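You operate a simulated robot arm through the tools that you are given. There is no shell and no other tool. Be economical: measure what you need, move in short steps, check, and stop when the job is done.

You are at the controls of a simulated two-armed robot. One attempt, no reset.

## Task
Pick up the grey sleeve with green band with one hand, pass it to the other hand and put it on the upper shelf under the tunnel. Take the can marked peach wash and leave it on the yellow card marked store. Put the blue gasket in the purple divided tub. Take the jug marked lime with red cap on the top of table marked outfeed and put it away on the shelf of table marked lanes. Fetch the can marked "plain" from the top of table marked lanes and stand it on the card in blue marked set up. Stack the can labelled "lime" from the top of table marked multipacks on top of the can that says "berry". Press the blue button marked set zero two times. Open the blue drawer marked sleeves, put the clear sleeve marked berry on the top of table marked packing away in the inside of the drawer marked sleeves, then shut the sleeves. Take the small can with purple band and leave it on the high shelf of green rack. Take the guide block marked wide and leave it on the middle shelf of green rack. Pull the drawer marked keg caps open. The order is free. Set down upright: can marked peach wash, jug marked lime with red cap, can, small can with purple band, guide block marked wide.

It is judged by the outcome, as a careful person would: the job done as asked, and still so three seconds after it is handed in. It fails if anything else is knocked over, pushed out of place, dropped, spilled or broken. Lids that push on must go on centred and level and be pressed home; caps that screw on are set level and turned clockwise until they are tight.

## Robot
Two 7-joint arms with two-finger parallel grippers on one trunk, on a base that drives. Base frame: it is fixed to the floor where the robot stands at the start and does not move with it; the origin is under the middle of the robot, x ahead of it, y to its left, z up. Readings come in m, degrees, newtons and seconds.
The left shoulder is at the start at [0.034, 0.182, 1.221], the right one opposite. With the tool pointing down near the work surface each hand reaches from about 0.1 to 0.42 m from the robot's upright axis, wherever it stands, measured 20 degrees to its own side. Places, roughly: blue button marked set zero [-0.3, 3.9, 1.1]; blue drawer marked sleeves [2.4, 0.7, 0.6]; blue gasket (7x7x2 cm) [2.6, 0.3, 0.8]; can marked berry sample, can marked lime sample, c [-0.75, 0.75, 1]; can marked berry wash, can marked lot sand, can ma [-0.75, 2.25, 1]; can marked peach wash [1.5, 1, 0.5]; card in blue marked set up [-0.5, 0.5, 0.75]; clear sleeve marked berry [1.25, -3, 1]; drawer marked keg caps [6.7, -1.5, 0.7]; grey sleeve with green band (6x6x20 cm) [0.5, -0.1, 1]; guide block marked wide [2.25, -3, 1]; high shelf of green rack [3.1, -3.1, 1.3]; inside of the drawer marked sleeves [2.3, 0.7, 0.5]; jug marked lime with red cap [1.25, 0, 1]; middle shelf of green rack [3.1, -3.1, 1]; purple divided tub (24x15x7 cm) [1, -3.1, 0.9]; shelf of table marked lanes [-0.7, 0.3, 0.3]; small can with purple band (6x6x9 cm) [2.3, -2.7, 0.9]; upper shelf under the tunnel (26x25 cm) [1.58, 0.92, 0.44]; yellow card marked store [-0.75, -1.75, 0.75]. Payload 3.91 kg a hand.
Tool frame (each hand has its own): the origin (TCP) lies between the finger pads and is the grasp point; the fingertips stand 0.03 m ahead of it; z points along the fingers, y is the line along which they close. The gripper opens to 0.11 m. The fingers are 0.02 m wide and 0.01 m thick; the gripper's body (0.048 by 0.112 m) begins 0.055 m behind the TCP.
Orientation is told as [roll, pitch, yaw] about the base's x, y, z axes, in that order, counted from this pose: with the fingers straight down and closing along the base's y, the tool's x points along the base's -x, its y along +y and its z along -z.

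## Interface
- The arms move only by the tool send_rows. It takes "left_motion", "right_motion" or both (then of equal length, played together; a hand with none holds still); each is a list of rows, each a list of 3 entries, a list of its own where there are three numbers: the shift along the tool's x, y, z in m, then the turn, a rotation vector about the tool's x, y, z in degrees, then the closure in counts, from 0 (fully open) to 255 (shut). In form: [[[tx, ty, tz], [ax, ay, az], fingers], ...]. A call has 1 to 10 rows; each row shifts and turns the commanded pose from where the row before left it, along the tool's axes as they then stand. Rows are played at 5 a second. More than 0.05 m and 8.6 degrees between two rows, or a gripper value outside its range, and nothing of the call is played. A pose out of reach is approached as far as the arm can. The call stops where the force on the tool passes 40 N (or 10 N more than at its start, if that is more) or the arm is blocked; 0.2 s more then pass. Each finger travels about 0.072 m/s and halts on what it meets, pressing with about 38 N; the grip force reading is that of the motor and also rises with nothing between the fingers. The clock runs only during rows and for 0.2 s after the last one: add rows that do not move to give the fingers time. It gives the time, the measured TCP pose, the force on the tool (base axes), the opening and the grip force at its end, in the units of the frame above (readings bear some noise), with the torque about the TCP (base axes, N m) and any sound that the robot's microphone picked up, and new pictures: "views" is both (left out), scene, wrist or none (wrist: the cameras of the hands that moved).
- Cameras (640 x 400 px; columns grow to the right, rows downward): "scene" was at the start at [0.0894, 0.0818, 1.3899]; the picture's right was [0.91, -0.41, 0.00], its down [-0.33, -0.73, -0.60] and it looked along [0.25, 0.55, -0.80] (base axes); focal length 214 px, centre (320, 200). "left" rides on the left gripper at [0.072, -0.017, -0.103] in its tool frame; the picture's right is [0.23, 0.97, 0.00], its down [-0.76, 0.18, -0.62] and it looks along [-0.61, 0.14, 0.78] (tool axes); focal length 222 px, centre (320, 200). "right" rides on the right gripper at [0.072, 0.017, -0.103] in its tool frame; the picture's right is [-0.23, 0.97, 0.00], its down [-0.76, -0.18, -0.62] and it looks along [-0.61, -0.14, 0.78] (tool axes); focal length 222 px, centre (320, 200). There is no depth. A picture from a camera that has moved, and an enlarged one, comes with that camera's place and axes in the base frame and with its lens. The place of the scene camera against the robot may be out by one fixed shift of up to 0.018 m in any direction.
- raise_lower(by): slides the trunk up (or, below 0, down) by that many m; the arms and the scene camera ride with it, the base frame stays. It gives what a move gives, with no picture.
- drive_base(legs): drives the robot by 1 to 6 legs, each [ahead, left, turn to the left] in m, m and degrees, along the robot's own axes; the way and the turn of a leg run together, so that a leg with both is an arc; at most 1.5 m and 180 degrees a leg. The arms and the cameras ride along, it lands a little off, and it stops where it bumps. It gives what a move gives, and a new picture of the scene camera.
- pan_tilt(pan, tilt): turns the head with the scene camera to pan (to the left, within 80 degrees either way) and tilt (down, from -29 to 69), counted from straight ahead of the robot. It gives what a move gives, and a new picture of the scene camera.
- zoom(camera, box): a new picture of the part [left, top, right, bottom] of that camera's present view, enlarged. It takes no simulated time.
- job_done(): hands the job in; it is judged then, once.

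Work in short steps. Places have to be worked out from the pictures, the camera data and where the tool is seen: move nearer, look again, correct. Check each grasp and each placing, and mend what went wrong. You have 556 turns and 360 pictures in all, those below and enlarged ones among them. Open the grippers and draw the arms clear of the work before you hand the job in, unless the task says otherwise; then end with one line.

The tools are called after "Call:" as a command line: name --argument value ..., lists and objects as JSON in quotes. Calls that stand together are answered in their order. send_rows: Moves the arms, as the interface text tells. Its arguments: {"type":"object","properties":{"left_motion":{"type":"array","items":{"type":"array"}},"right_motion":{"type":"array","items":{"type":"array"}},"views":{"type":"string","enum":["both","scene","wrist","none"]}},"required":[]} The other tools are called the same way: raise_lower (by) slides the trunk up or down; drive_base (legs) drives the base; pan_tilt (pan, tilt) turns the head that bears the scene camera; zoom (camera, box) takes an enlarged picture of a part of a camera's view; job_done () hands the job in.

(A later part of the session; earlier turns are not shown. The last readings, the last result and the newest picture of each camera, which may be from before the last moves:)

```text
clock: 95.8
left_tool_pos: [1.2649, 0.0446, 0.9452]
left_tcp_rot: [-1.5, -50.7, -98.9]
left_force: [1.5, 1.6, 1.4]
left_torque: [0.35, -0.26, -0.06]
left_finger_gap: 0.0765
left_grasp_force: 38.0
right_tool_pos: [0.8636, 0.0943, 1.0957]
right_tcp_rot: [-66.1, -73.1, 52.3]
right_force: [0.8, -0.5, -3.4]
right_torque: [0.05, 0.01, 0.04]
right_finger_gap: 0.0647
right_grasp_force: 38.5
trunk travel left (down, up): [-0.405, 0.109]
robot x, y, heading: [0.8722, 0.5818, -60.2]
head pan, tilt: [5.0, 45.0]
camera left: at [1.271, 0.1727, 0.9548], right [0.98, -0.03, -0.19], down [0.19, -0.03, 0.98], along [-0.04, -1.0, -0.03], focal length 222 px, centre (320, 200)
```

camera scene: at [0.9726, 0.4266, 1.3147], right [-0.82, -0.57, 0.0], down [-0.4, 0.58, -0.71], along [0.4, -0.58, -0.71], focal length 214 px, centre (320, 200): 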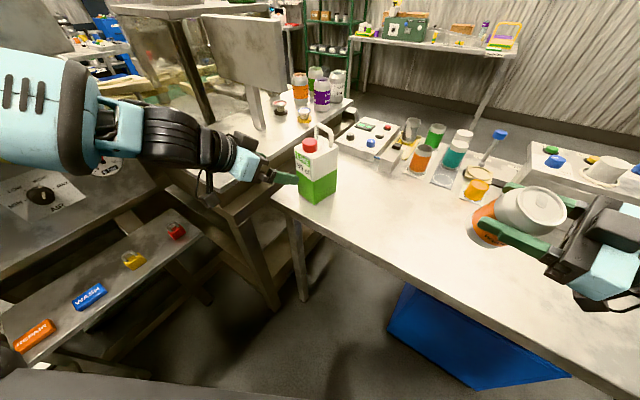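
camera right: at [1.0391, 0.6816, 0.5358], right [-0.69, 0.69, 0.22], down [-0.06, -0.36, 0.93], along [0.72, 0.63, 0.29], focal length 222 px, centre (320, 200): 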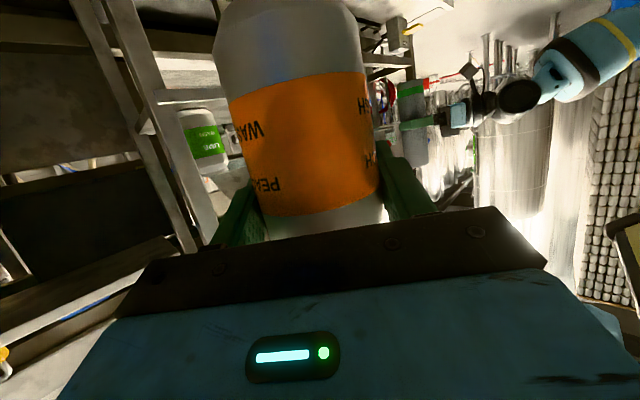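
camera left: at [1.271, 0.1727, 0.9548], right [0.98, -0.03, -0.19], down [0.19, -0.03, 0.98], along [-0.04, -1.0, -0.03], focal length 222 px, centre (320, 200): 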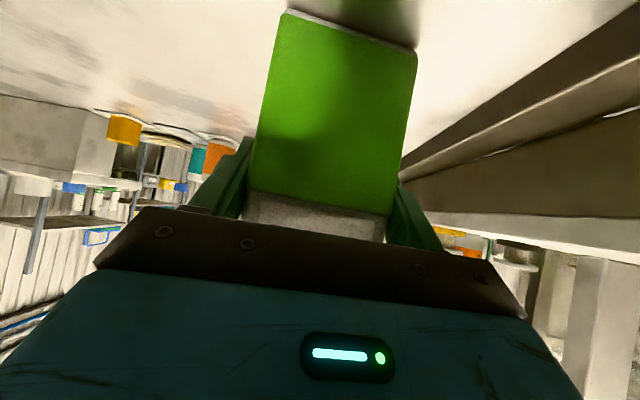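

Gripped. I lift the jug, back away and turn to face −x.

Call:
send_rows --left_motion '[[[-0.035, 0, -0.029], [0, 0, 0], 255], [[-0.035, 0, -0.029], [0, 0, 0], 255]]' --views "none"

Call:
drive_base --legs '[[-0.3, 0, 0]]'

```text
clock: 96.3
left_tool_pos: [1.2668, 0.0452, 1.0347]
left_tcp_rot: [-1.8, -50.6, -98.9]
left_force: [0.3, 0.2, -7.8]
left_torque: [0.14, -0.04, -0.03]
left_finger_gap: 0.0763
left_grasp_force: 38.3
right_tool_pos: [0.8613, 0.0956, 1.0945]
right_tcp_rot: [-66.0, -73.2, 52.3]
right_force: [0.3, -0.2, -3.6]
right_torque: [0.02, -0.01, -0.02]
right_finger_gap: 0.0645
right_grasp_force: 38.2
trunk travel left (down, up): [-0.405, 0.109]
robot x, y, heading: [0.8734, 0.5788, -60.4]
head pan, tilt: [5.0, 45.0]
```

```text
clock: 98.4
left_tool_pos: [1.12, 0.3023, 1.0363]
left_tcp_rot: [-1.6, -50.6, -98.9]
left_force: [-0.6, 1.1, -5.9]
left_torque: [0.21, -0.06, 0.02]
left_finger_gap: 0.0763
left_grasp_force: 38.4
right_tool_pos: [0.7175, 0.3528, 1.0946]
right_tcp_rot: [-65.9, -73.0, 52.2]
right_force: [-0.2, 0.6, -3.6]
right_torque: [0.02, -0.02, -0.01]
right_finger_gap: 0.0642
right_grasp_force: 37.5
trunk travel left (down, up): [-0.405, 0.109]
robot x, y, heading: [0.7255, 0.8362, -60.3]
head pan, tilt: [5.0, 45.0]
camera scene: at [0.8273, 0.6857, 1.3147], right [-0.82, -0.57, 0.0], down [-0.4, 0.58, -0.71], along [0.4, -0.58, -0.71], focal length 214 px, centre (320, 200)
```

scene: 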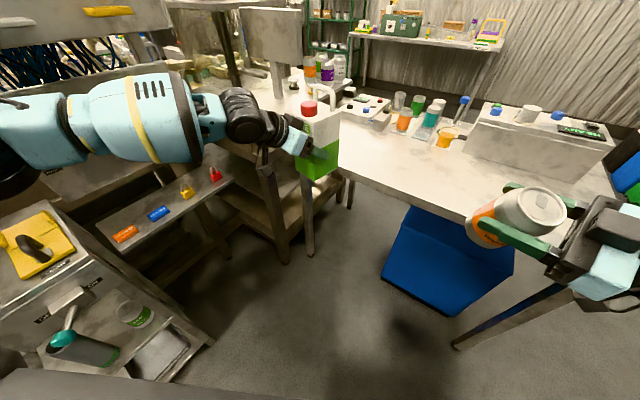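

Sleeve still upright. I turn to face −x and look at the tables there.

Call:
drive_base --legs '[[0, 0, -120], [0.35, 0, 0]]'

Call:
pan_tilt --pan 0 --tilt 25

```text
clock: 105.6
left_tool_pos: [-0.2762, 0.7494, 1.0347]
left_tcp_rot: [-1.7, -50.5, 142.1]
left_force: [-1.0, 0.5, -7.1]
left_torque: [-0.18, -0.19, 0.01]
left_finger_gap: 0.076
left_grasp_force: 37.6
right_tool_pos: [-0.0365, 1.0791, 1.0943]
right_tcp_rot: [-65.9, -73.2, -67.2]
right_force: [0.6, 0.2, -3.7]
right_torque: [-0.04, 0.01, -0.01]
right_finger_gap: 0.0641
right_grasp_force: 38.0
trunk travel left (down, up): [-0.405, 0.109]
robot x, y, heading: [0.3806, 0.8324, -179.5]
head pan, tilt: [5.0, 45.0]
camera scene: at [0.1842, 0.8392, 1.3147], right [-0.1, 1.0, 0.0], down [0.7, 0.07, -0.71], along [-0.7, -0.07, -0.71], focal length 214 px, centre (320, 200)
```

scene: 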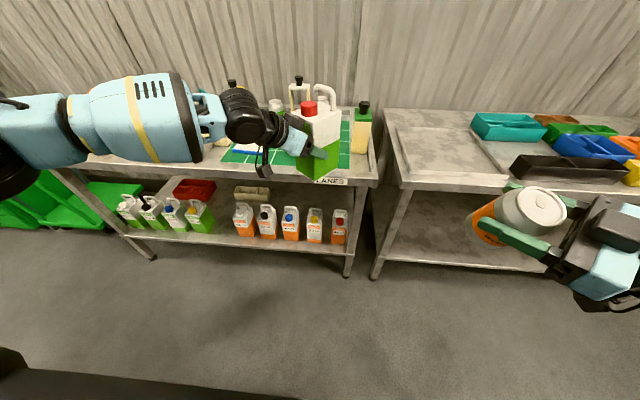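

```text
clock: 106.5
left_tool_pos: [-0.277, 0.7495, 1.0341]
left_tcp_rot: [-1.7, -50.7, 142.0]
left_force: [-0.5, 0.6, -6.6]
left_torque: [-0.15, -0.15, 0.01]
left_finger_gap: 0.0761
left_grasp_force: 38.1
right_tool_pos: [-0.0365, 1.0786, 1.0946]
right_tcp_rot: [-65.9, -73.1, -67.2]
right_force: [-0.1, 0.2, -3.1]
right_torque: [-0.01, 0.01, -0.02]
right_finger_gap: 0.0647
right_grasp_force: 38.2
trunk travel left (down, up): [-0.405, 0.109]
robot x, y, heading: [0.3822, 0.8337, -179.6]
head pan, tilt: [0.0, 25.0]
camera scene: at [0.1734, 0.8462, 1.3452], right [-0.01, 1.0, 0.0], down [0.42, 0.0, -0.91], along [-0.91, -0.01, -0.42], focal length 214 px, centre (320, 200)
```

scene: 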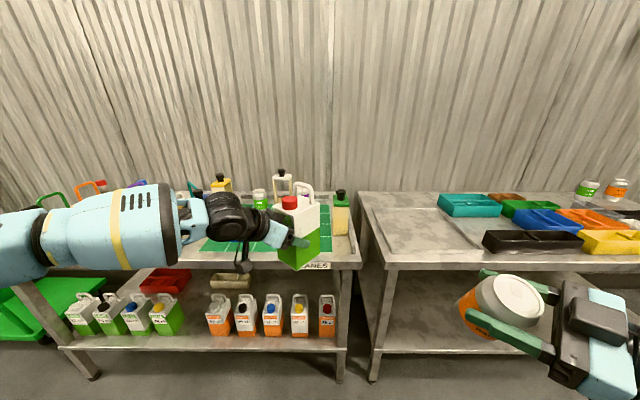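

LANES table: gap on its shelf between the lime jugs (to y≈0.14) and orange jugs (from y≈0.32). I turn the left hand straight (az 180°) and shift it to the robot's left.

Call:
send_rows --left_motion '[[[0, 0, 0], [-5.82, 0, -4.89], 255], [[0, 0, 0], [-5.82, 0, -4.89], 255], [[0, 0, 0], [-5.82, 0, -4.89], 255], [[0, 0, 0], [-5.82, 0, -4.89], 255], [[0, 0, 0], [-5.82, 0, -4.89], 255], [[0.0064, 0.04, -0.0078], [0, 0, 0], 255], [[0.0064, 0.04, -0.0078], [0, 0, 0], 255], [[0.0064, 0.04, -0.0078], [0, 0, 0], 255], [[0.0064, 0.04, -0.0078], [0, 0, 0], 255], [[0.0064, 0.04, -0.0078], [0, 0, 0], 255]]' --views "none"

Call:
raise_lower --by -0.4

Call:
pan_tilt --pan 20 --tilt 30

```text
clock: 108.7
left_tool_pos: [-0.2633, 0.4948, 1.0405]
left_tcp_rot: [-2.1, -49.9, 172.7]
left_force: [1.0, 0.2, -6.5]
left_torque: [-0.04, -0.18, 0.01]
left_finger_gap: 0.0761
left_grasp_force: 37.8
left hand out of reach, approached as far as the arm can: row 2, 3, 4, 5
right_tool_pos: [-0.0349, 1.0766, 1.0955]
right_tcp_rot: [-65.9, -73.0, -67.0]
right_force: [0.0, -1.2, -3.4]
right_torque: [-0.02, -0.02, -0.01]
right_finger_gap: 0.0647
right_grasp_force: 38.2
trunk travel left (down, up): [-0.405, 0.109]
robot x, y, heading: [0.3809, 0.8326, -179.6]
head pan, tilt: [0.0, 25.0]
```

```text
clock: 112.5
left_tool_pos: [-0.2643, 0.4981, 0.6386]
left_tcp_rot: [-2.0, -50.0, 172.6]
left_force: [-0.8, 0.2, -7.1]
left_torque: [-0.07, -0.25, 0.0]
left_finger_gap: 0.076
left_grasp_force: 37.9
right_tool_pos: [-0.0873, 1.0782, 0.5736]
right_tcp_rot: [1.8, -68.7, -131.8]
right_force: [0.8, -0.4, -2.9]
right_torque: [0.02, 0.02, 0.0]
right_finger_gap: 0.0645
right_grasp_force: 37.6
trunk travel left (down, up): [-0.005, 0.509]
robot x, y, heading: [0.3817, 0.8346, -179.4]
head pan, tilt: [0.0, 25.0]
```

```text
clock: 113.3
left_tool_pos: [-0.2639, 0.4971, 0.6398]
left_tcp_rot: [-1.9, -50.0, 172.6]
left_force: [-0.2, -1.1, -6.8]
left_torque: [-0.03, -0.25, 0.02]
left_finger_gap: 0.0759
left_grasp_force: 37.9
right_tool_pos: [-0.087, 1.0786, 0.573]
right_tcp_rot: [1.9, -68.7, -131.8]
right_force: [-0.2, -0.6, -3.3]
right_torque: [0.02, 0.01, -0.04]
right_finger_gap: 0.0645
right_grasp_force: 37.8
trunk travel left (down, up): [-0.005, 0.509]
robot x, y, heading: [0.3795, 0.8346, -179.6]
head pan, tilt: [20.0, 30.0]
camera scene: at [0.0476, 0.8141, 0.914], right [-0.35, 0.94, 0.0], down [0.47, 0.17, -0.87], along [-0.81, -0.3, -0.5], focal length 214 px, centre (320, 200)
```

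scene: 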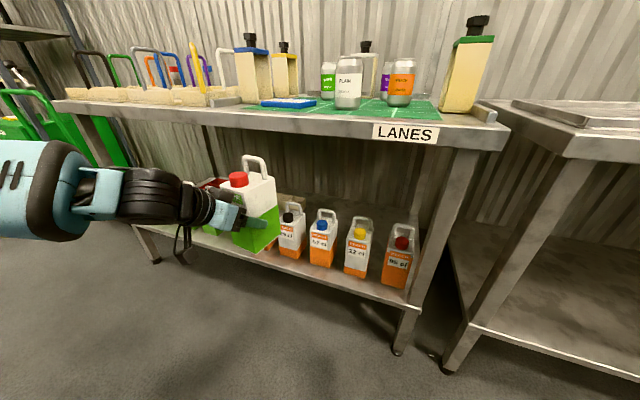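

The jug hangs upright. I lower the left hand toward shelf height in front of the table.

Call:
send_rows --left_motion '[[[0.0295, 0.0165, 0.0219], [0, 0, 0], 255], [[0.0295, 0.0165, 0.0219], [0, 0, 0], 255], [[0.0295, 0.0165, 0.0219], [0, 0, 0], 255], [[0.0295, 0.0165, 0.0219], [0, 0, 0], 255], [[0.0295, 0.0165, 0.0219], [0, 0, 0], 255], [[0.0295, 0.0165, 0.0219], [0, 0, 0], 255]]' --views "scene"

```text
clock: 114.7
left_tool_pos: [-0.2667, 0.4022, 0.4186]
left_tcp_rot: [-2.0, -50.1, 172.7]
left_force: [-0.7, 0.4, -6.9]
left_torque: [-0.03, -0.21, 0.01]
left_finger_gap: 0.0762
left_grasp_force: 38.3
right_tool_pos: [-0.0869, 1.0776, 0.5727]
right_tcp_rot: [1.9, -68.6, -131.8]
right_force: [0.0, -0.4, -4.5]
right_torque: [0.0, 0.01, 0.0]
right_finger_gap: 0.0644
right_grasp_force: 38.3
trunk travel left (down, up): [-0.005, 0.509]
robot x, y, heading: [0.3789, 0.8345, -179.4]
head pan, tilt: [20.0, 30.0]
camera scene: at [0.0476, 0.8138, 0.914], right [-0.35, 0.94, 0.0], down [0.47, 0.18, -0.87], along [-0.81, -0.3, -0.5], focal length 214 px, centre (320, 200)
```

scene: 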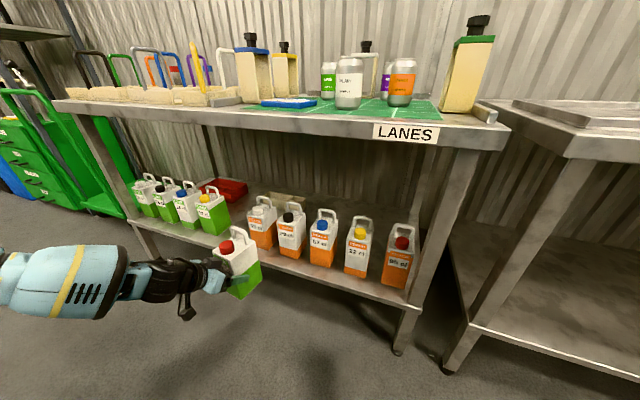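

Gap spans y≈0.16–0.31. I straighten the yaw, raise slightly, then drive left 0.164 and ahead partway.

Call:
send_rows --left_motion '[[[-0.012, 0, -0.01], [-5.6, 0, -4.7], 255], [[0, 0, 0], [0, 0, 0], 255]]' --views "none"

Call:
drive_base --legs '[[0, 0.164, 0], [0.1, 0, 0]]'

Call:
zoom --camera "left" --box '[0, 0, 640, 400]'

```text
clock: 115.3
left_tool_pos: [-0.2656, 0.4031, 0.4344]
left_tcp_rot: [-2.0, -49.9, 180.0]
left_force: [-0.1, 0.4, -6.1]
left_torque: [-0.01, -0.2, -0.03]
left_finger_gap: 0.0762
left_grasp_force: 37.8
right_tool_pos: [-0.087, 1.0783, 0.5727]
right_tcp_rot: [1.8, -68.7, -131.8]
right_force: [0.5, 0.2, -4.0]
right_torque: [-0.04, 0.0, -0.03]
right_finger_gap: 0.0646
right_grasp_force: 38.1
trunk travel left (down, up): [-0.005, 0.509]
robot x, y, heading: [0.3771, 0.8328, -179.5]
head pan, tilt: [20.0, 30.0]
```

```text
clock: 118.1
left_tool_pos: [-0.3626, 0.2363, 0.4334]
left_tcp_rot: [-1.9, -49.7, -179.9]
left_force: [1.1, 0.1, -6.5]
left_torque: [0.0, -0.22, 0.03]
left_finger_gap: 0.0759
left_grasp_force: 38.1
right_tool_pos: [-0.187, 0.9111, 0.574]
right_tcp_rot: [1.9, -68.7, -131.6]
right_force: [-0.4, -0.4, -3.8]
right_torque: [0.02, 0.03, -0.03]
right_finger_gap: 0.0645
right_grasp_force: 38.0
trunk travel left (down, up): [-0.005, 0.509]
robot x, y, heading: [0.2841, 0.6691, -179.3]
head pan, tilt: [20.0, 30.0]
camera scene: at [-0.0512, 0.6478, 0.9139], right [-0.35, 0.94, 0.0], down [0.47, 0.18, -0.87], along [-0.81, -0.3, -0.5], focal length 214 px, centre (320, 200)
```

scene: 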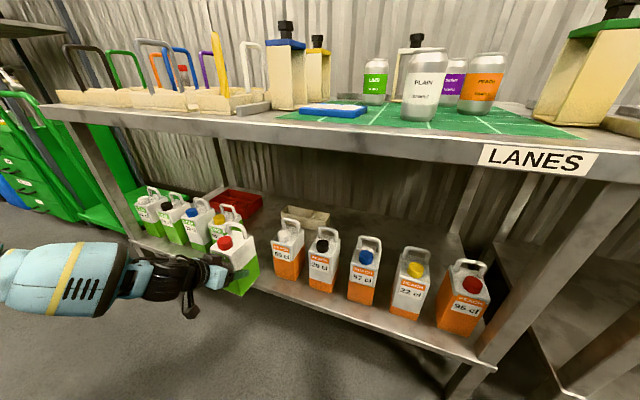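

```text
1.00 times, centred on (320, 200) of left (not enlarged: the box is as wide or as high as the picture)
camera zoom: at [-0.238, 0.25, 0.4456], right [0.12, -0.97, -0.19], down [-0.02, -0.2, 0.98], along [-0.99, -0.12, -0.04], focal length 222 px, centre (320, 200)
```

zoom: 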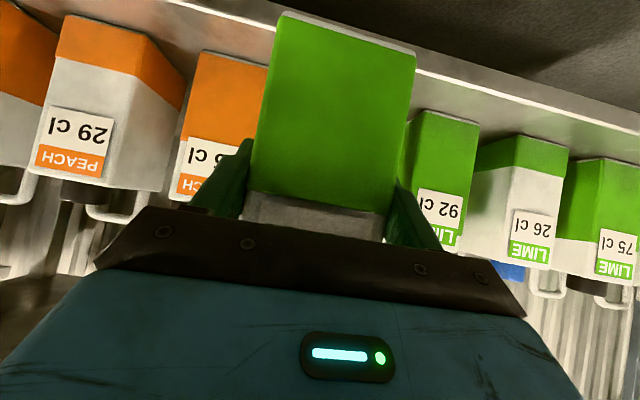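

Wrist view gives gap y≈0.115–0.304. I shift 1.5 cm left and drive ahead to put the jug over the shelf.

Call:
drive_base --legs '[[0, 0.017, 0], [0.06, 0, 0]]'

Call:
zoom --camera "left" --box '[0, 0, 640, 400]'

```text
clock: 119.5
left_tool_pos: [-0.4236, 0.2172, 0.4339]
left_tcp_rot: [-1.9, -49.8, -179.9]
left_force: [0.3, -0.2, -7.1]
left_torque: [0.0, -0.22, -0.01]
left_finger_gap: 0.0758
left_grasp_force: 38.3
right_tool_pos: [-0.2466, 0.8928, 0.5722]
right_tcp_rot: [1.9, -68.7, -131.7]
right_force: [0.1, 0.2, -4.1]
right_torque: [-0.04, 0.03, -0.01]
right_finger_gap: 0.0646
right_grasp_force: 37.6
trunk travel left (down, up): [-0.005, 0.509]
robot x, y, heading: [0.2244, 0.6521, -179.5]
head pan, tilt: [20.0, 30.0]
camera scene: at [-0.1111, 0.6303, 0.9139], right [-0.35, 0.94, 0.0], down [0.47, 0.18, -0.87], along [-0.81, -0.3, -0.5], focal length 214 px, centre (320, 200)
```

scene: 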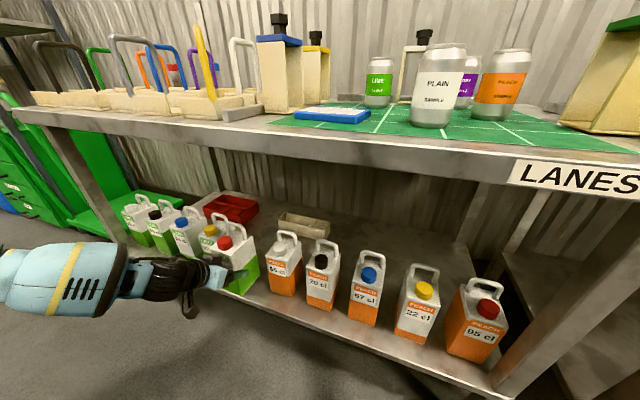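

```text
1.00 times, centred on (320, 200) of left (not enlarged: the box is as wide or as high as the picture)
camera zoom: at [-0.2975, 0.2323, 0.4455], right [0.12, -0.97, -0.19], down [-0.02, -0.2, 0.98], along [-0.99, -0.12, -0.04], focal length 222 px, centre (320, 200)
```

zoom: 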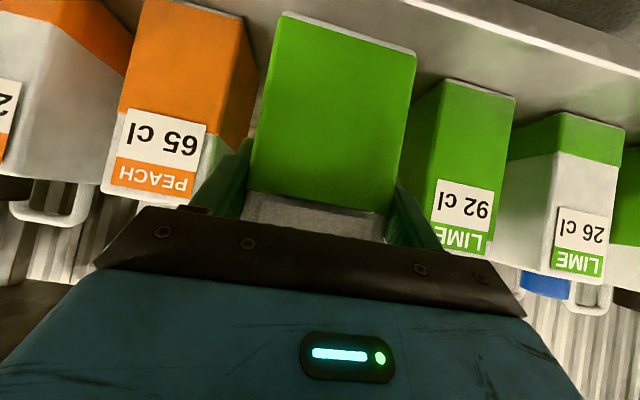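

Centred in the gap. I advance 0.06 and lower until contact.

Call:
drive_base --legs '[[0.062, 0.003, 0]]'

Call:
send_rows --left_motion '[[[0.0115, 0, 0.0096], [0, 0, 0], 255], [[0.0115, 0, 0.0096], [0, 0, 0], 255], [[0.0077, 0, 0.0064], [0, 0, 0], 255]]' --views "wrist"

```text
clock: 120.5
left_tool_pos: [-0.4842, 0.2133, 0.4331]
left_tcp_rot: [-1.9, -49.7, -179.9]
left_force: [0.0, 0.5, -7.7]
left_torque: [-0.01, -0.23, 0.02]
left_finger_gap: 0.0759
left_grasp_force: 38.0
right_tool_pos: [-0.3086, 0.8895, 0.5718]
right_tcp_rot: [1.8, -68.7, -131.7]
right_force: [-1.1, 0.7, -3.0]
right_torque: [0.03, -0.01, -0.03]
right_finger_gap: 0.0646
right_grasp_force: 38.8
trunk travel left (down, up): [-0.005, 0.509]
robot x, y, heading: [0.1579, 0.6466, -179.5]
head pan, tilt: [20.0, 30.0]
camera scene: at [-0.1725, 0.6265, 0.9139], right [-0.35, 0.94, 0.0], down [0.47, 0.18, -0.87], along [-0.81, -0.31, -0.5], focal length 214 px, centre (320, 200)
```

scene: 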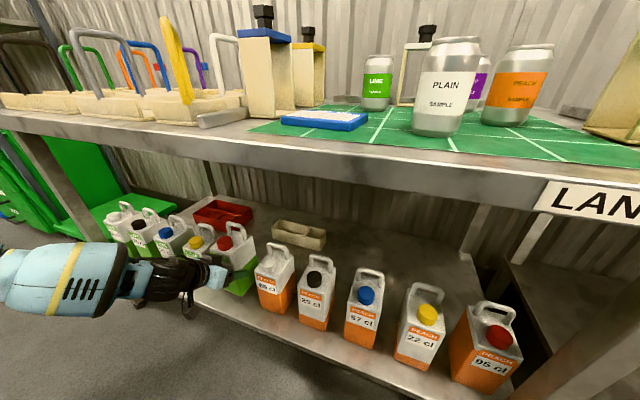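

```text
clock: 121.3
left_tool_pos: [-0.484, 0.215, 0.3928]
left_tcp_rot: [-2.0, -49.7, -179.7]
left_force: [-1.0, 0.4, -7.2]
left_torque: [-0.04, -0.26, 0.0]
left_finger_gap: 0.0761
left_grasp_force: 37.8
right_tool_pos: [-0.3085, 0.8911, 0.5726]
right_tcp_rot: [1.9, -68.7, -131.7]
right_force: [0.0, -0.4, -4.1]
right_torque: [-0.02, 0.01, 0.02]
right_finger_gap: 0.0642
right_grasp_force: 37.3
trunk travel left (down, up): [-0.005, 0.509]
robot x, y, heading: [0.1591, 0.646, -179.4]
head pan, tilt: [20.0, 30.0]
camera left: at [-0.3583, 0.2292, 0.4044], right [0.12, -0.97, -0.2], down [-0.02, -0.2, 0.98], along [-0.99, -0.12, -0.05], focal length 222 px, centre (320, 200)
```

left: 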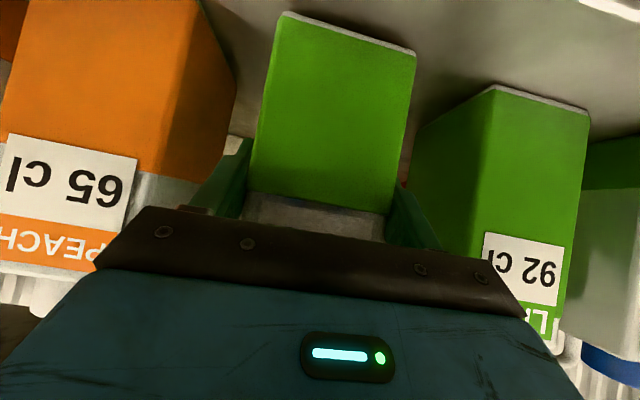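

No contact yet; I keep lowering in small steps.

Call:
send_rows --left_motion '[[[0.0046, 0, 0.0038], [0, 0, 0], 255], [[0.0046, 0, 0.0038], [0, 0, 0], 255], [[0.0038, 0, 0.0032], [0, 0, 0], 255]]' --views "none"

```text
clock: 122.1
left_tool_pos: [-0.4871, 0.2163, 0.3845]
left_tcp_rot: [-1.4, -50.6, 179.7]
left_force: [7.1, -0.9, 37.5]
left_torque: [-1.52, 0.03, 0.53]
left_finger_gap: 0.0766
left_grasp_force: 37.7
right_tool_pos: [-0.3064, 0.8913, 0.5741]
right_tcp_rot: [1.7, -68.9, -131.5]
right_force: [0.4, -0.3, -2.7]
right_torque: [0.02, -0.01, 0.01]
right_finger_gap: 0.0645
right_grasp_force: 37.6
trunk travel left (down, up): [-0.005, 0.509]
robot x, y, heading: [0.1594, 0.6488, -179.3]
head pan, tilt: [20.0, 30.0]
```

In contact. I release and withdraw.

Call:
send_rows --left_motion '[[[0, 0, 0], [0, 0, 0], 40], [[0, 0, 0], [0, 0, 0], 40], [[0, 0, -0.03], [0, 0, 0], 40], [[0, 0, -0.04], [0, 0, 0], 40], [[0, 0, -0.04], [0, 0, 0], 40]]'

```text
clock: 123.3
left_tool_pos: [-0.3998, 0.2123, 0.4464]
left_tcp_rot: [-1.9, -49.8, -179.9]
left_force: [0.1, -0.3, 0.3]
left_torque: [0.0, 0.0, 0.02]
left_finger_gap: 0.0927
left_grasp_force: 0.2
right_tool_pos: [-0.3071, 0.8907, 0.5744]
right_tcp_rot: [1.8, -68.7, -131.7]
right_force: [1.1, 0.2, -3.1]
right_torque: [-0.05, 0.05, 0.0]
right_finger_gap: 0.0646
right_grasp_force: 38.0
trunk travel left (down, up): [-0.005, 0.509]
robot x, y, heading: [0.1618, 0.6484, -179.3]
head pan, tilt: [20.0, 30.0]
camera scene: at [-0.1717, 0.6269, 0.9142], right [-0.35, 0.94, 0.0], down [0.47, 0.18, -0.87], along [-0.81, -0.31, -0.5], focal length 214 px, centre (320, 200)
camera left: at [-0.2739, 0.226, 0.459], right [0.12, -0.97, -0.19], down [-0.02, -0.2, 0.98], along [-0.99, -0.12, -0.04], focal length 222 px, centre (320, 200)
```

scene: 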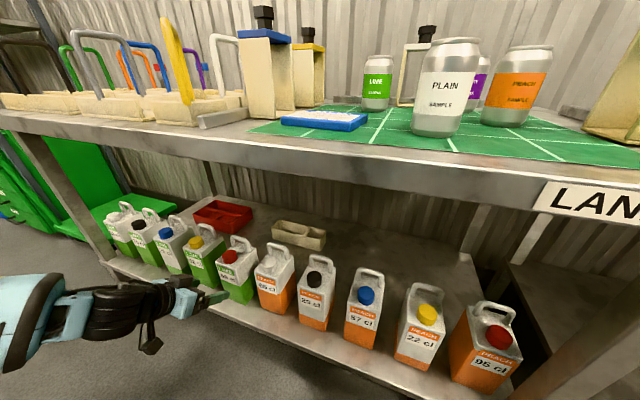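
left: 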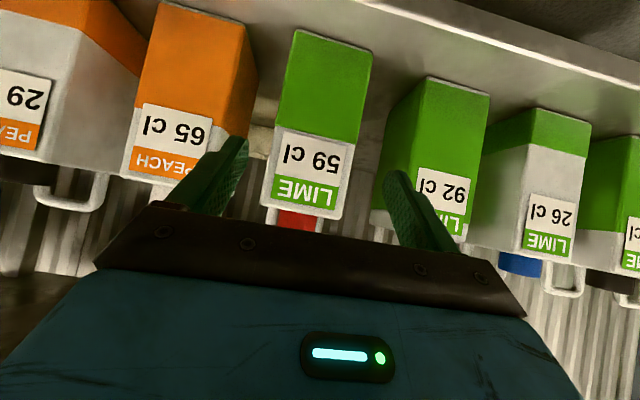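

Jug is placed. Next the PLAIN can onto the blue card (both on LANES top, table ≈0.86). I back off, raise the trunk and look.

Call:
drive_base --legs '[[-0.28, 0, 0], [0, -0.2, 0]]'

Call:
raise_lower --by 0.43

Call:
pan_tilt --pan 15 --tilt 35

```text
clock: 127.3
left_tool_pos: [-0.122, 0.4151, 0.4463]
left_tcp_rot: [-1.9, -49.8, 180.0]
left_force: [0.8, 0.3, -0.8]
left_torque: [0.03, 0.04, 0.0]
left_finger_gap: 0.0927
left_grasp_force: 0.0
right_tool_pos: [-0.0271, 1.0935, 0.5727]
right_tcp_rot: [1.9, -68.8, -131.7]
right_force: [-0.2, -0.7, -3.4]
right_torque: [0.03, 0.02, 0.0]
right_finger_gap: 0.0646
right_grasp_force: 37.8
trunk travel left (down, up): [-0.005, 0.509]
robot x, y, heading: [0.4399, 0.8479, -179.5]
head pan, tilt: [20.0, 30.0]
camera scene: at [0.1078, 0.8308, 0.9142], right [-0.35, 0.94, 0.0], down [0.47, 0.18, -0.87], along [-0.81, -0.3, -0.5], focal length 214 px, centre (320, 200)
```

scene: 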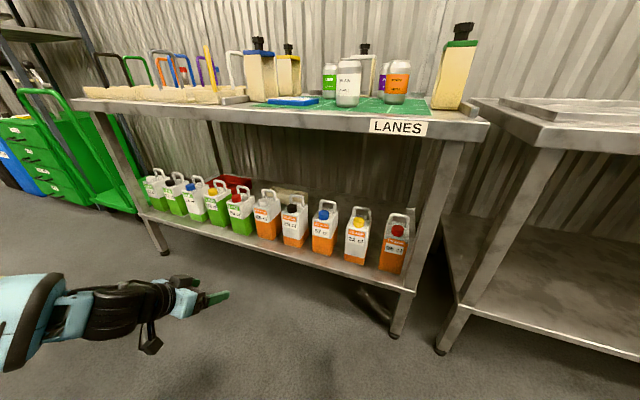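

```text
refused: 0.43 is not a number from -0.4 to 0.4
```

```text
clock: 127.9
left_tool_pos: [-0.121, 0.4161, 0.4457]
left_tcp_rot: [-1.9, -49.8, 180.1]
left_force: [0.0, 0.7, -1.2]
left_torque: [-0.04, 0.02, -0.01]
left_finger_gap: 0.0927
left_grasp_force: 0.1
right_tool_pos: [-0.0268, 1.0939, 0.5723]
right_tcp_rot: [1.9, -68.7, -131.8]
right_force: [-0.4, 0.4, -3.5]
right_torque: [0.01, -0.02, 0.0]
right_finger_gap: 0.0646
right_grasp_force: 37.5
trunk travel left (down, up): [-0.005, 0.509]
robot x, y, heading: [0.438, 0.8504, -179.5]
head pan, tilt: [15.0, 35.0]
camera scene: at [0.1077, 0.8389, 0.9064], right [-0.27, 0.96, 0.0], down [0.55, 0.15, -0.82], along [-0.79, -0.22, -0.57], focal length 214 px, centre (320, 200)
```

scene: 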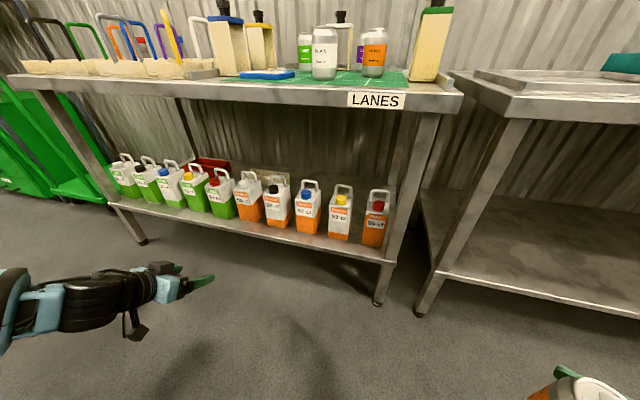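

I raise the trunk by 0.4, then view again.

Call:
raise_lower --by 0.4

Call:
pan_tilt --pan 15 --tilt 40

Call:
zoom --camera "scene" --box '[200, 60, 420, 200]'

```text
clock: 131.8
left_tool_pos: [-0.1214, 0.4163, 0.8466]
left_tcp_rot: [-1.8, -49.6, -180.1]
left_force: [-1.6, -0.5, 0.4]
left_torque: [0.0, -0.01, -0.03]
left_finger_gap: 0.0925
left_grasp_force: 0.0
right_tool_pos: [0.0204, 1.0941, 1.1029]
right_tcp_rot: [-65.1, -73.2, -68.2]
right_force: [-0.7, 0.0, -3.9]
right_torque: [-0.03, -0.02, -0.02]
right_finger_gap: 0.0647
right_grasp_force: 37.6
trunk travel left (down, up): [-0.405, 0.109]
robot x, y, heading: [0.4399, 0.8501, -179.5]
head pan, tilt: [15.0, 35.0]
```

```text
clock: 132.4
left_tool_pos: [-0.121, 0.4154, 0.8474]
left_tcp_rot: [-2.0, -49.8, 180.0]
left_force: [0.3, 0.3, -0.1]
left_torque: [0.01, 0.03, -0.02]
left_finger_gap: 0.0926
left_grasp_force: 0.1
right_tool_pos: [0.0204, 1.0943, 1.1045]
right_tcp_rot: [-65.1, -73.2, -68.2]
right_force: [1.1, 0.1, -4.0]
right_torque: [-0.01, -0.06, -0.01]
right_finger_gap: 0.0646
right_grasp_force: 38.1
trunk travel left (down, up): [-0.405, 0.109]
robot x, y, heading: [0.4421, 0.85, -179.6]
head pan, tilt: [15.0, 40.0]
camera scene: at [0.2439, 0.8411, 1.3221], right [-0.27, 0.96, 0.0], down [0.62, 0.17, -0.77], along [-0.74, -0.21, -0.64], focal length 214 px, centre (320, 200)
```

scene: 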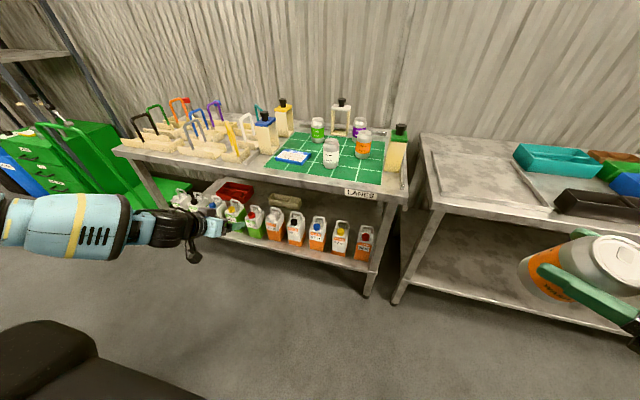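

```text
2.86 times, centred on (310, 130) of scene
camera zoom: at [0.2439, 0.8411, 1.3221], right [-0.27, 0.96, 0.0], down [0.62, 0.17, -0.77], along [-0.74, -0.21, -0.64], focal length 613 px, centre (349, 400)
```

zoom: 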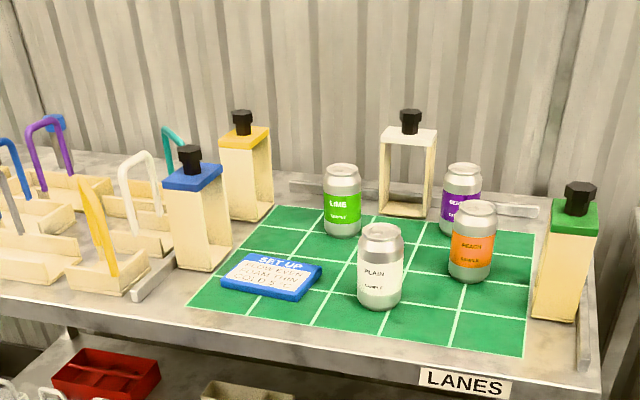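

PLAIN ≈(-0.515,0.675); card ≈(-0.534,0.51). I raise and shift the left hand, then drive nearer.

Call:
send_rows --left_motion '[[[-0.0218, -0.0317, -0.0182], [0, 0, 0], 0], [[-0.0218, -0.0317, -0.0182], [0, 0, 0], 0], [[-0.0218, -0.0317, -0.0182], [0, 0, 0], 0], [[-0.0218, -0.0317, -0.0182], [0, 0, 0], 0], [[-0.0218, -0.0317, -0.0182], [0, 0, 0], 0], [[-0.0218, -0.0317, -0.0182], [0, 0, 0], 0]]' --views "none"

Call:
drive_base --legs '[[0.28, -0.07, 0]]'

Call:
zoom --camera "left" --box '[0, 0, 640, 400]'

```text
clock: 133.8
left_tool_pos: [-0.1164, 0.6048, 1.023]
left_tcp_rot: [-1.8, -49.8, 180.0]
left_force: [0.2, -0.1, -0.1]
left_torque: [-0.03, 0.0, 0.0]
left_finger_gap: 0.11
left_grasp_force: 0.1
right_tool_pos: [0.0213, 1.0963, 1.106]
right_tcp_rot: [-65.2, -73.3, -68.1]
right_force: [-0.3, 1.5, -3.7]
right_torque: [-0.01, 0.0, -0.02]
right_finger_gap: 0.0646
right_grasp_force: 37.6
trunk travel left (down, up): [-0.405, 0.109]
robot x, y, heading: [0.4386, 0.851, -179.4]
head pan, tilt: [15.0, 40.0]
```

```text
clock: 135.8
left_tool_pos: [-0.3963, 0.6706, 1.02]
left_tcp_rot: [-1.9, -49.8, -180.0]
left_force: [0.6, 0.1, 0.2]
left_torque: [0.02, -0.02, -0.03]
left_finger_gap: 0.11
left_grasp_force: 0.0
right_tool_pos: [-0.2579, 1.162, 1.1039]
right_tcp_rot: [-65.1, -73.3, -68.2]
right_force: [-1.1, 0.3, -3.4]
right_torque: [-0.05, -0.02, -0.02]
right_finger_gap: 0.0645
right_grasp_force: 38.5
trunk travel left (down, up): [-0.405, 0.109]
robot x, y, heading: [0.1641, 0.9222, -179.5]
head pan, tilt: [15.0, 40.0]
camera scene: at [-0.0343, 0.9086, 1.322], right [-0.27, 0.96, 0.0], down [0.62, 0.17, -0.77], along [-0.74, -0.21, -0.64], focal length 214 px, centre (320, 200)
```

scene: 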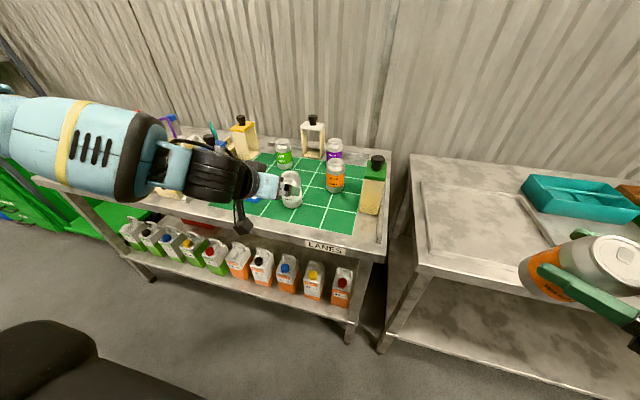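

```text
1.00 times, centred on (320, 200) of left (not enlarged: the box is as wide or as high as the picture)
camera zoom: at [-0.27, 0.6844, 1.0329], right [0.12, -0.97, -0.19], down [-0.02, -0.2, 0.98], along [-0.99, -0.12, -0.04], focal length 222 px, centre (320, 200)
```

zoom: 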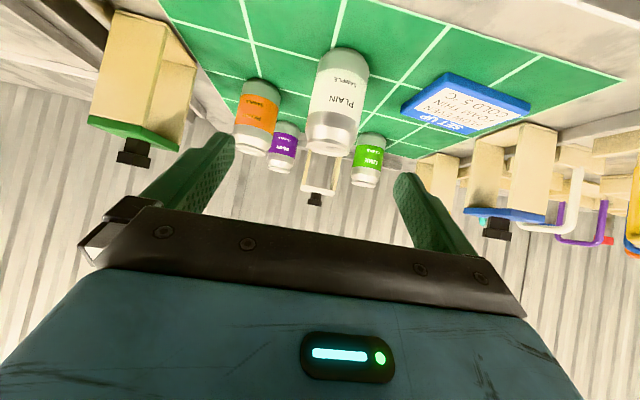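

PLAIN refined at (-0.522,0.656), ~9.5 cm tall. I advance and grip.

Call:
send_rows --left_motion '[[[0.0015, 0.0037, 0.0418], [0, 0, 0], 0], [[0.0015, 0.0037, 0.0418], [0, 0, 0], 0], [[0.0015, 0.0037, 0.0418], [0, 0, 0], 0], [[0.0015, 0.0037, 0.0418], [0, 0, 0], 0], [[0, 0, 0], [0, 0, 0], 255], [[0, 0, 0], [0, 0, 0], 255], [[0, 0, 0], [0, 0, 0], 255]]' --views "wrist"

```text
clock: 137.4
left_tool_pos: [-0.5188, 0.6611, 0.9093]
left_tcp_rot: [-1.8, -49.7, -180.0]
left_force: [1.1, -0.5, 0.6]
left_torque: [-0.01, 0.03, 0.01]
left_finger_gap: 0.0646
left_grasp_force: 37.4
right_tool_pos: [-0.2565, 1.1616, 1.1037]
right_tcp_rot: [-65.1, -73.3, -68.1]
right_force: [0.8, -0.1, -3.1]
right_torque: [-0.03, -0.01, -0.01]
right_finger_gap: 0.0646
right_grasp_force: 38.1
trunk travel left (down, up): [-0.405, 0.109]
robot x, y, heading: [0.1637, 0.9181, -179.4]
head pan, tilt: [15.0, 40.0]
camera left: at [-0.3931, 0.6749, 0.92], right [0.12, -0.97, -0.19], down [-0.02, -0.2, 0.98], along [-0.99, -0.12, -0.04], focal length 222 px, centre (320, 200)
```

left: 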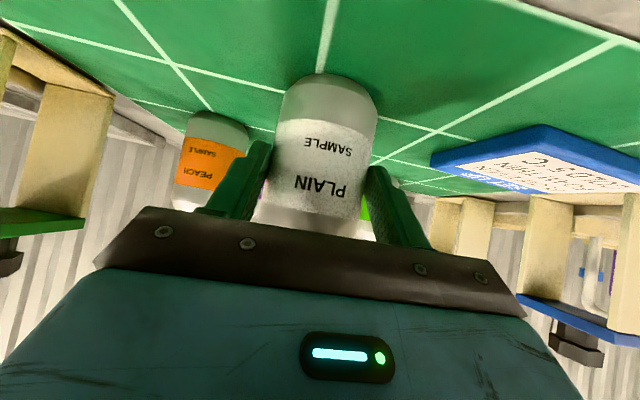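

Gripped. The card's centre is ≈(-0.522,0.505). I lift, shift 0.156 m over the card.

Call:
send_rows --left_motion '[[[-0.0345, 0, -0.029], [0, 0, 0], 255], [[-0.0115, 0.03, -0.0096], [0, 0, 0], 255], [[0, 0.042, 0], [0, 0, 0], 255], [[0, 0.042, 0], [0, 0, 0], 255], [[0, 0.042, 0], [0, 0, 0], 255], [[0, 0, 0], [0, 0, 0], 255]]'

```text
clock: 138.8
left_tool_pos: [-0.5241, 0.503, 0.9652]
left_tcp_rot: [-2.0, -49.7, 180.0]
left_force: [0.6, 0.1, -3.5]
left_torque: [-0.01, -0.08, 0.0]
left_finger_gap: 0.0643
left_grasp_force: 37.7
right_tool_pos: [-0.2576, 1.162, 1.1039]
right_tcp_rot: [-65.1, -73.3, -68.2]
right_force: [-0.3, 0.3, -4.4]
right_torque: [-0.03, -0.03, -0.01]
right_finger_gap: 0.0644
right_grasp_force: 38.3
trunk travel left (down, up): [-0.405, 0.109]
robot x, y, heading: [0.1602, 0.9183, -179.8]
head pan, tilt: [15.0, 40.0]
camera scene: at [-0.0344, 0.9089, 1.322], right [-0.27, 0.96, 0.0], down [0.62, 0.17, -0.77], along [-0.74, -0.21, -0.64], focal length 214 px, centre (320, 200)
camera left: at [-0.3986, 0.5168, 0.9774], right [0.12, -0.97, -0.19], down [-0.02, -0.2, 0.98], along [-0.99, -0.12, -0.04], focal length 222 px, centre (320, 200)
```

scene: 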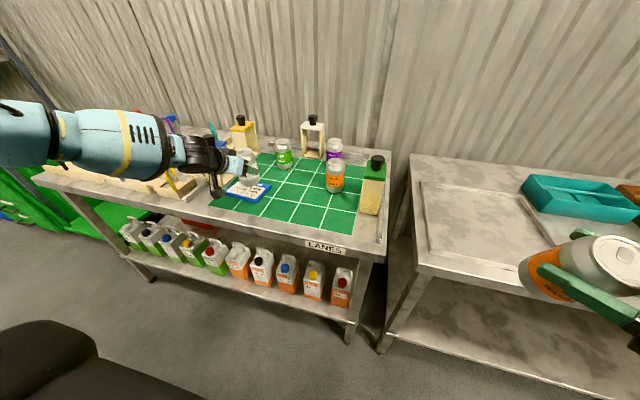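
left: 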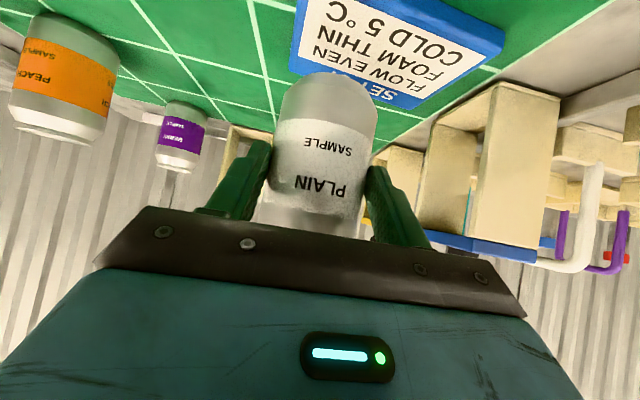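

I shift 1 cm more and lower onto the card gently.

Call:
send_rows --left_motion '[[[0.0115, 0.01, 0.0096], [0, 0, 0], 255], [[0.0077, 0, 0.0064], [0, 0, 0], 255], [[0.0046, 0, 0.0039], [0, 0, 0], 255], [[0.0046, 0, 0.0039], [0, 0, 0], 255], [[0.0038, 0, 0.0032], [0, 0, 0], 255], [[0.0038, 0, 0.0032], [0, 0, 0], 255]]' --views "wrist"

```text
clock: 140.2
left_tool_pos: [-0.5251, 0.4943, 0.9228]
left_tcp_rot: [-1.9, -50.3, -179.9]
left_force: [2.0, -2.4, 17.1]
left_torque: [-0.34, 0.0, 0.05]
left_finger_gap: 0.0643
left_grasp_force: 38.4
right_tool_pos: [-0.2556, 1.162, 1.1046]
right_tcp_rot: [-65.5, -73.2, -67.8]
right_force: [-0.3, 0.4, -3.6]
right_torque: [-0.01, -0.01, -0.02]
right_finger_gap: 0.0644
right_grasp_force: 38.2
trunk travel left (down, up): [-0.405, 0.109]
robot x, y, heading: [0.163, 0.9162, -179.4]
head pan, tilt: [15.0, 40.0]
camera left: at [-0.3986, 0.509, 0.9344], right [0.12, -0.97, -0.2], down [-0.01, -0.2, 0.98], along [-0.99, -0.12, -0.04], focal length 222 px, centre (320, 200)
```

left: 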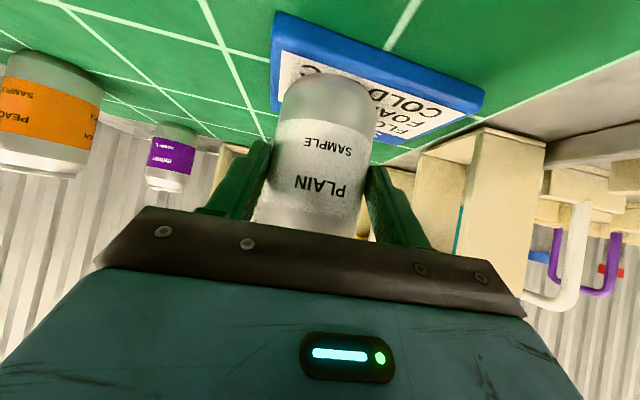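

The card spans y≈0.44–0.53; the can is ~1 cm off centre. I lift slightly, shift 1 cm, set down and release.

Call:
send_rows --left_motion '[[[-0.009, 0, -0.0077], [0, 0, 0], 255], [[-0.002, 0.01, 0.003], [0, 0, 0], 255], [[0.0046, 0, 0.0039], [0, 0, 0], 255], [[0.0046, 0, 0.0039], [0, 0, 0], 255]]' --views "wrist"

```text
clock: 141.2
left_tool_pos: [-0.527, 0.4842, 0.924]
left_tcp_rot: [-1.8, -50.4, 180.0]
left_force: [3.9, -3.8, 21.6]
left_torque: [-0.32, 0.02, 0.09]
left_finger_gap: 0.0645
left_grasp_force: 38.4
right_tool_pos: [-0.2545, 1.1619, 1.1054]
right_tcp_rot: [-65.7, -73.2, -67.6]
right_force: [-0.1, 0.2, -2.7]
right_torque: [-0.01, -0.02, 0.03]
right_finger_gap: 0.0644
right_grasp_force: 37.6
trunk travel left (down, up): [-0.405, 0.109]
robot x, y, heading: [0.1597, 0.9192, -179.3]
head pan, tilt: [15.0, 40.0]
camera left: at [-0.4019, 0.4991, 0.934], right [0.12, -0.97, -0.2], down [-0.01, -0.2, 0.98], along [-0.99, -0.12, -0.03], focal length 222 px, centre (320, 200)
```

left: 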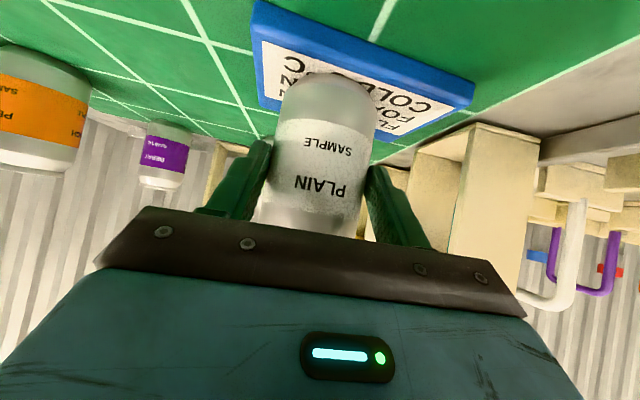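

Well placed. I release, opening modestly, and withdraw.

Call:
send_rows --left_motion '[[[0, 0, 0], [0, 0, 0], 60], [[0, 0, 0], [0, 0, 0], 60], [[0, 0, -0.03], [0, 0, 0], 60], [[0, 0, -0.045], [0, 0, 0], 60], [[0, 0, -0.045], [0, 0, 0], 60], [[0, 0, -0.045], [0, 0, 0], 0]]' --views "wrist"

```text
clock: 142.6
left_tool_pos: [-0.4009, 0.4809, 1.0235]
left_tcp_rot: [-2.0, -49.7, -179.9]
left_force: [0.5, 0.0, 0.4]
left_torque: [0.0, -0.01, -0.03]
left_finger_gap: 0.11
left_grasp_force: 0.0
right_tool_pos: [-0.2543, 1.1619, 1.105]
right_tcp_rot: [-65.3, -73.2, -67.9]
right_force: [1.0, -0.8, -2.6]
right_torque: [-0.01, -0.02, 0.0]
right_finger_gap: 0.0644
right_grasp_force: 37.9
trunk travel left (down, up): [-0.405, 0.109]
robot x, y, heading: [0.1619, 0.9185, -179.5]
head pan, tilt: [15.0, 40.0]
camera left: at [-0.2743, 0.4939, 1.0355], right [0.12, -0.97, -0.19], down [-0.02, -0.2, 0.98], along [-0.99, -0.12, -0.04], focal length 222 px, centre (320, 200)
```

left: 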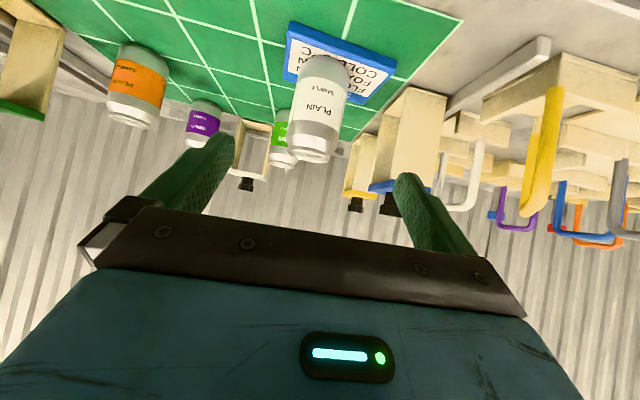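

Done. Next the multipacks table (around y≈2.25). I back off and drive along +y.

Call:
drive_base --legs '[[-0.2, 0, 0], [0, -1.2, 0]]'

Call:
pan_tilt --pan -10 --tilt 35

```text
clock: 154.6
left_tool_pos: [-0.2132, 1.6846, 1.0234]
left_tcp_rot: [-1.8, -49.8, 179.9]
left_force: [-0.2, 0.9, -0.6]
left_torque: [-0.01, 0.02, -0.02]
left_finger_gap: 0.11
left_grasp_force: 0.0
right_tool_pos: [-0.0671, 2.3651, 1.1044]
right_tcp_rot: [-65.1, -73.1, -68.4]
right_force: [-0.9, 0.6, -2.6]
right_torque: [-0.05, -0.04, -0.01]
right_finger_gap: 0.0644
right_grasp_force: 38.0
trunk travel left (down, up): [-0.405, 0.109]
robot x, y, heading: [0.348, 2.1207, -179.7]
head pan, tilt: [15.0, 40.0]
camera scene: at [0.1554, 2.1119, 1.3221], right [-0.27, 0.96, 0.0], down [0.62, 0.17, -0.77], along [-0.74, -0.2, -0.64], focal length 214 px, centre (320, 200)
```

scene: 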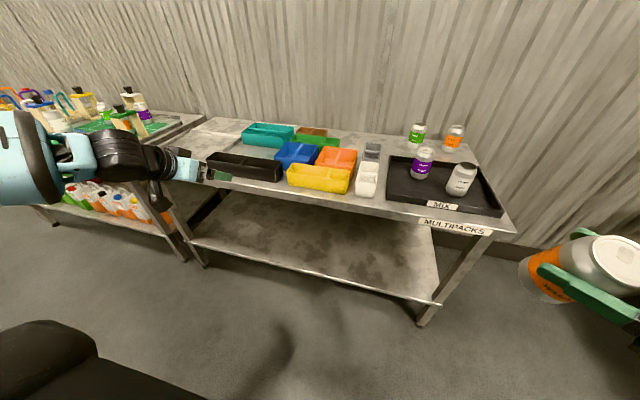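

```text
clock: 155.5
left_tool_pos: [-0.2131, 1.6832, 1.0225]
left_tcp_rot: [-1.9, -49.8, 180.0]
left_force: [0.0, 0.3, -1.5]
left_torque: [-0.03, 0.01, -0.01]
left_finger_gap: 0.11
left_grasp_force: 0.0
right_tool_pos: [-0.0676, 2.3666, 1.1045]
right_tcp_rot: [-65.1, -73.2, -68.3]
right_force: [-0.3, 0.5, -2.5]
right_torque: [0.0, -0.03, 0.03]
right_finger_gap: 0.0645
right_grasp_force: 37.8
trunk travel left (down, up): [-0.405, 0.109]
robot x, y, heading: [0.3502, 2.1215, -179.7]
head pan, tilt: [-10.0, 35.0]
camera scene: at [0.1505, 2.149, 1.3296], right [0.17, 0.99, 0.0], down [0.57, -0.1, -0.82], along [-0.81, 0.14, -0.57], focal length 214 px, centre (320, 200)
```

scene: 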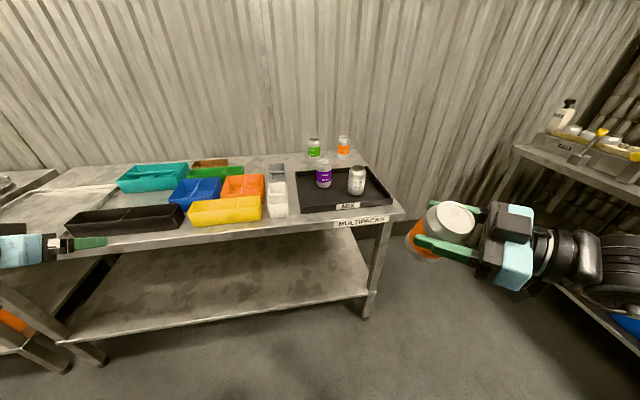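

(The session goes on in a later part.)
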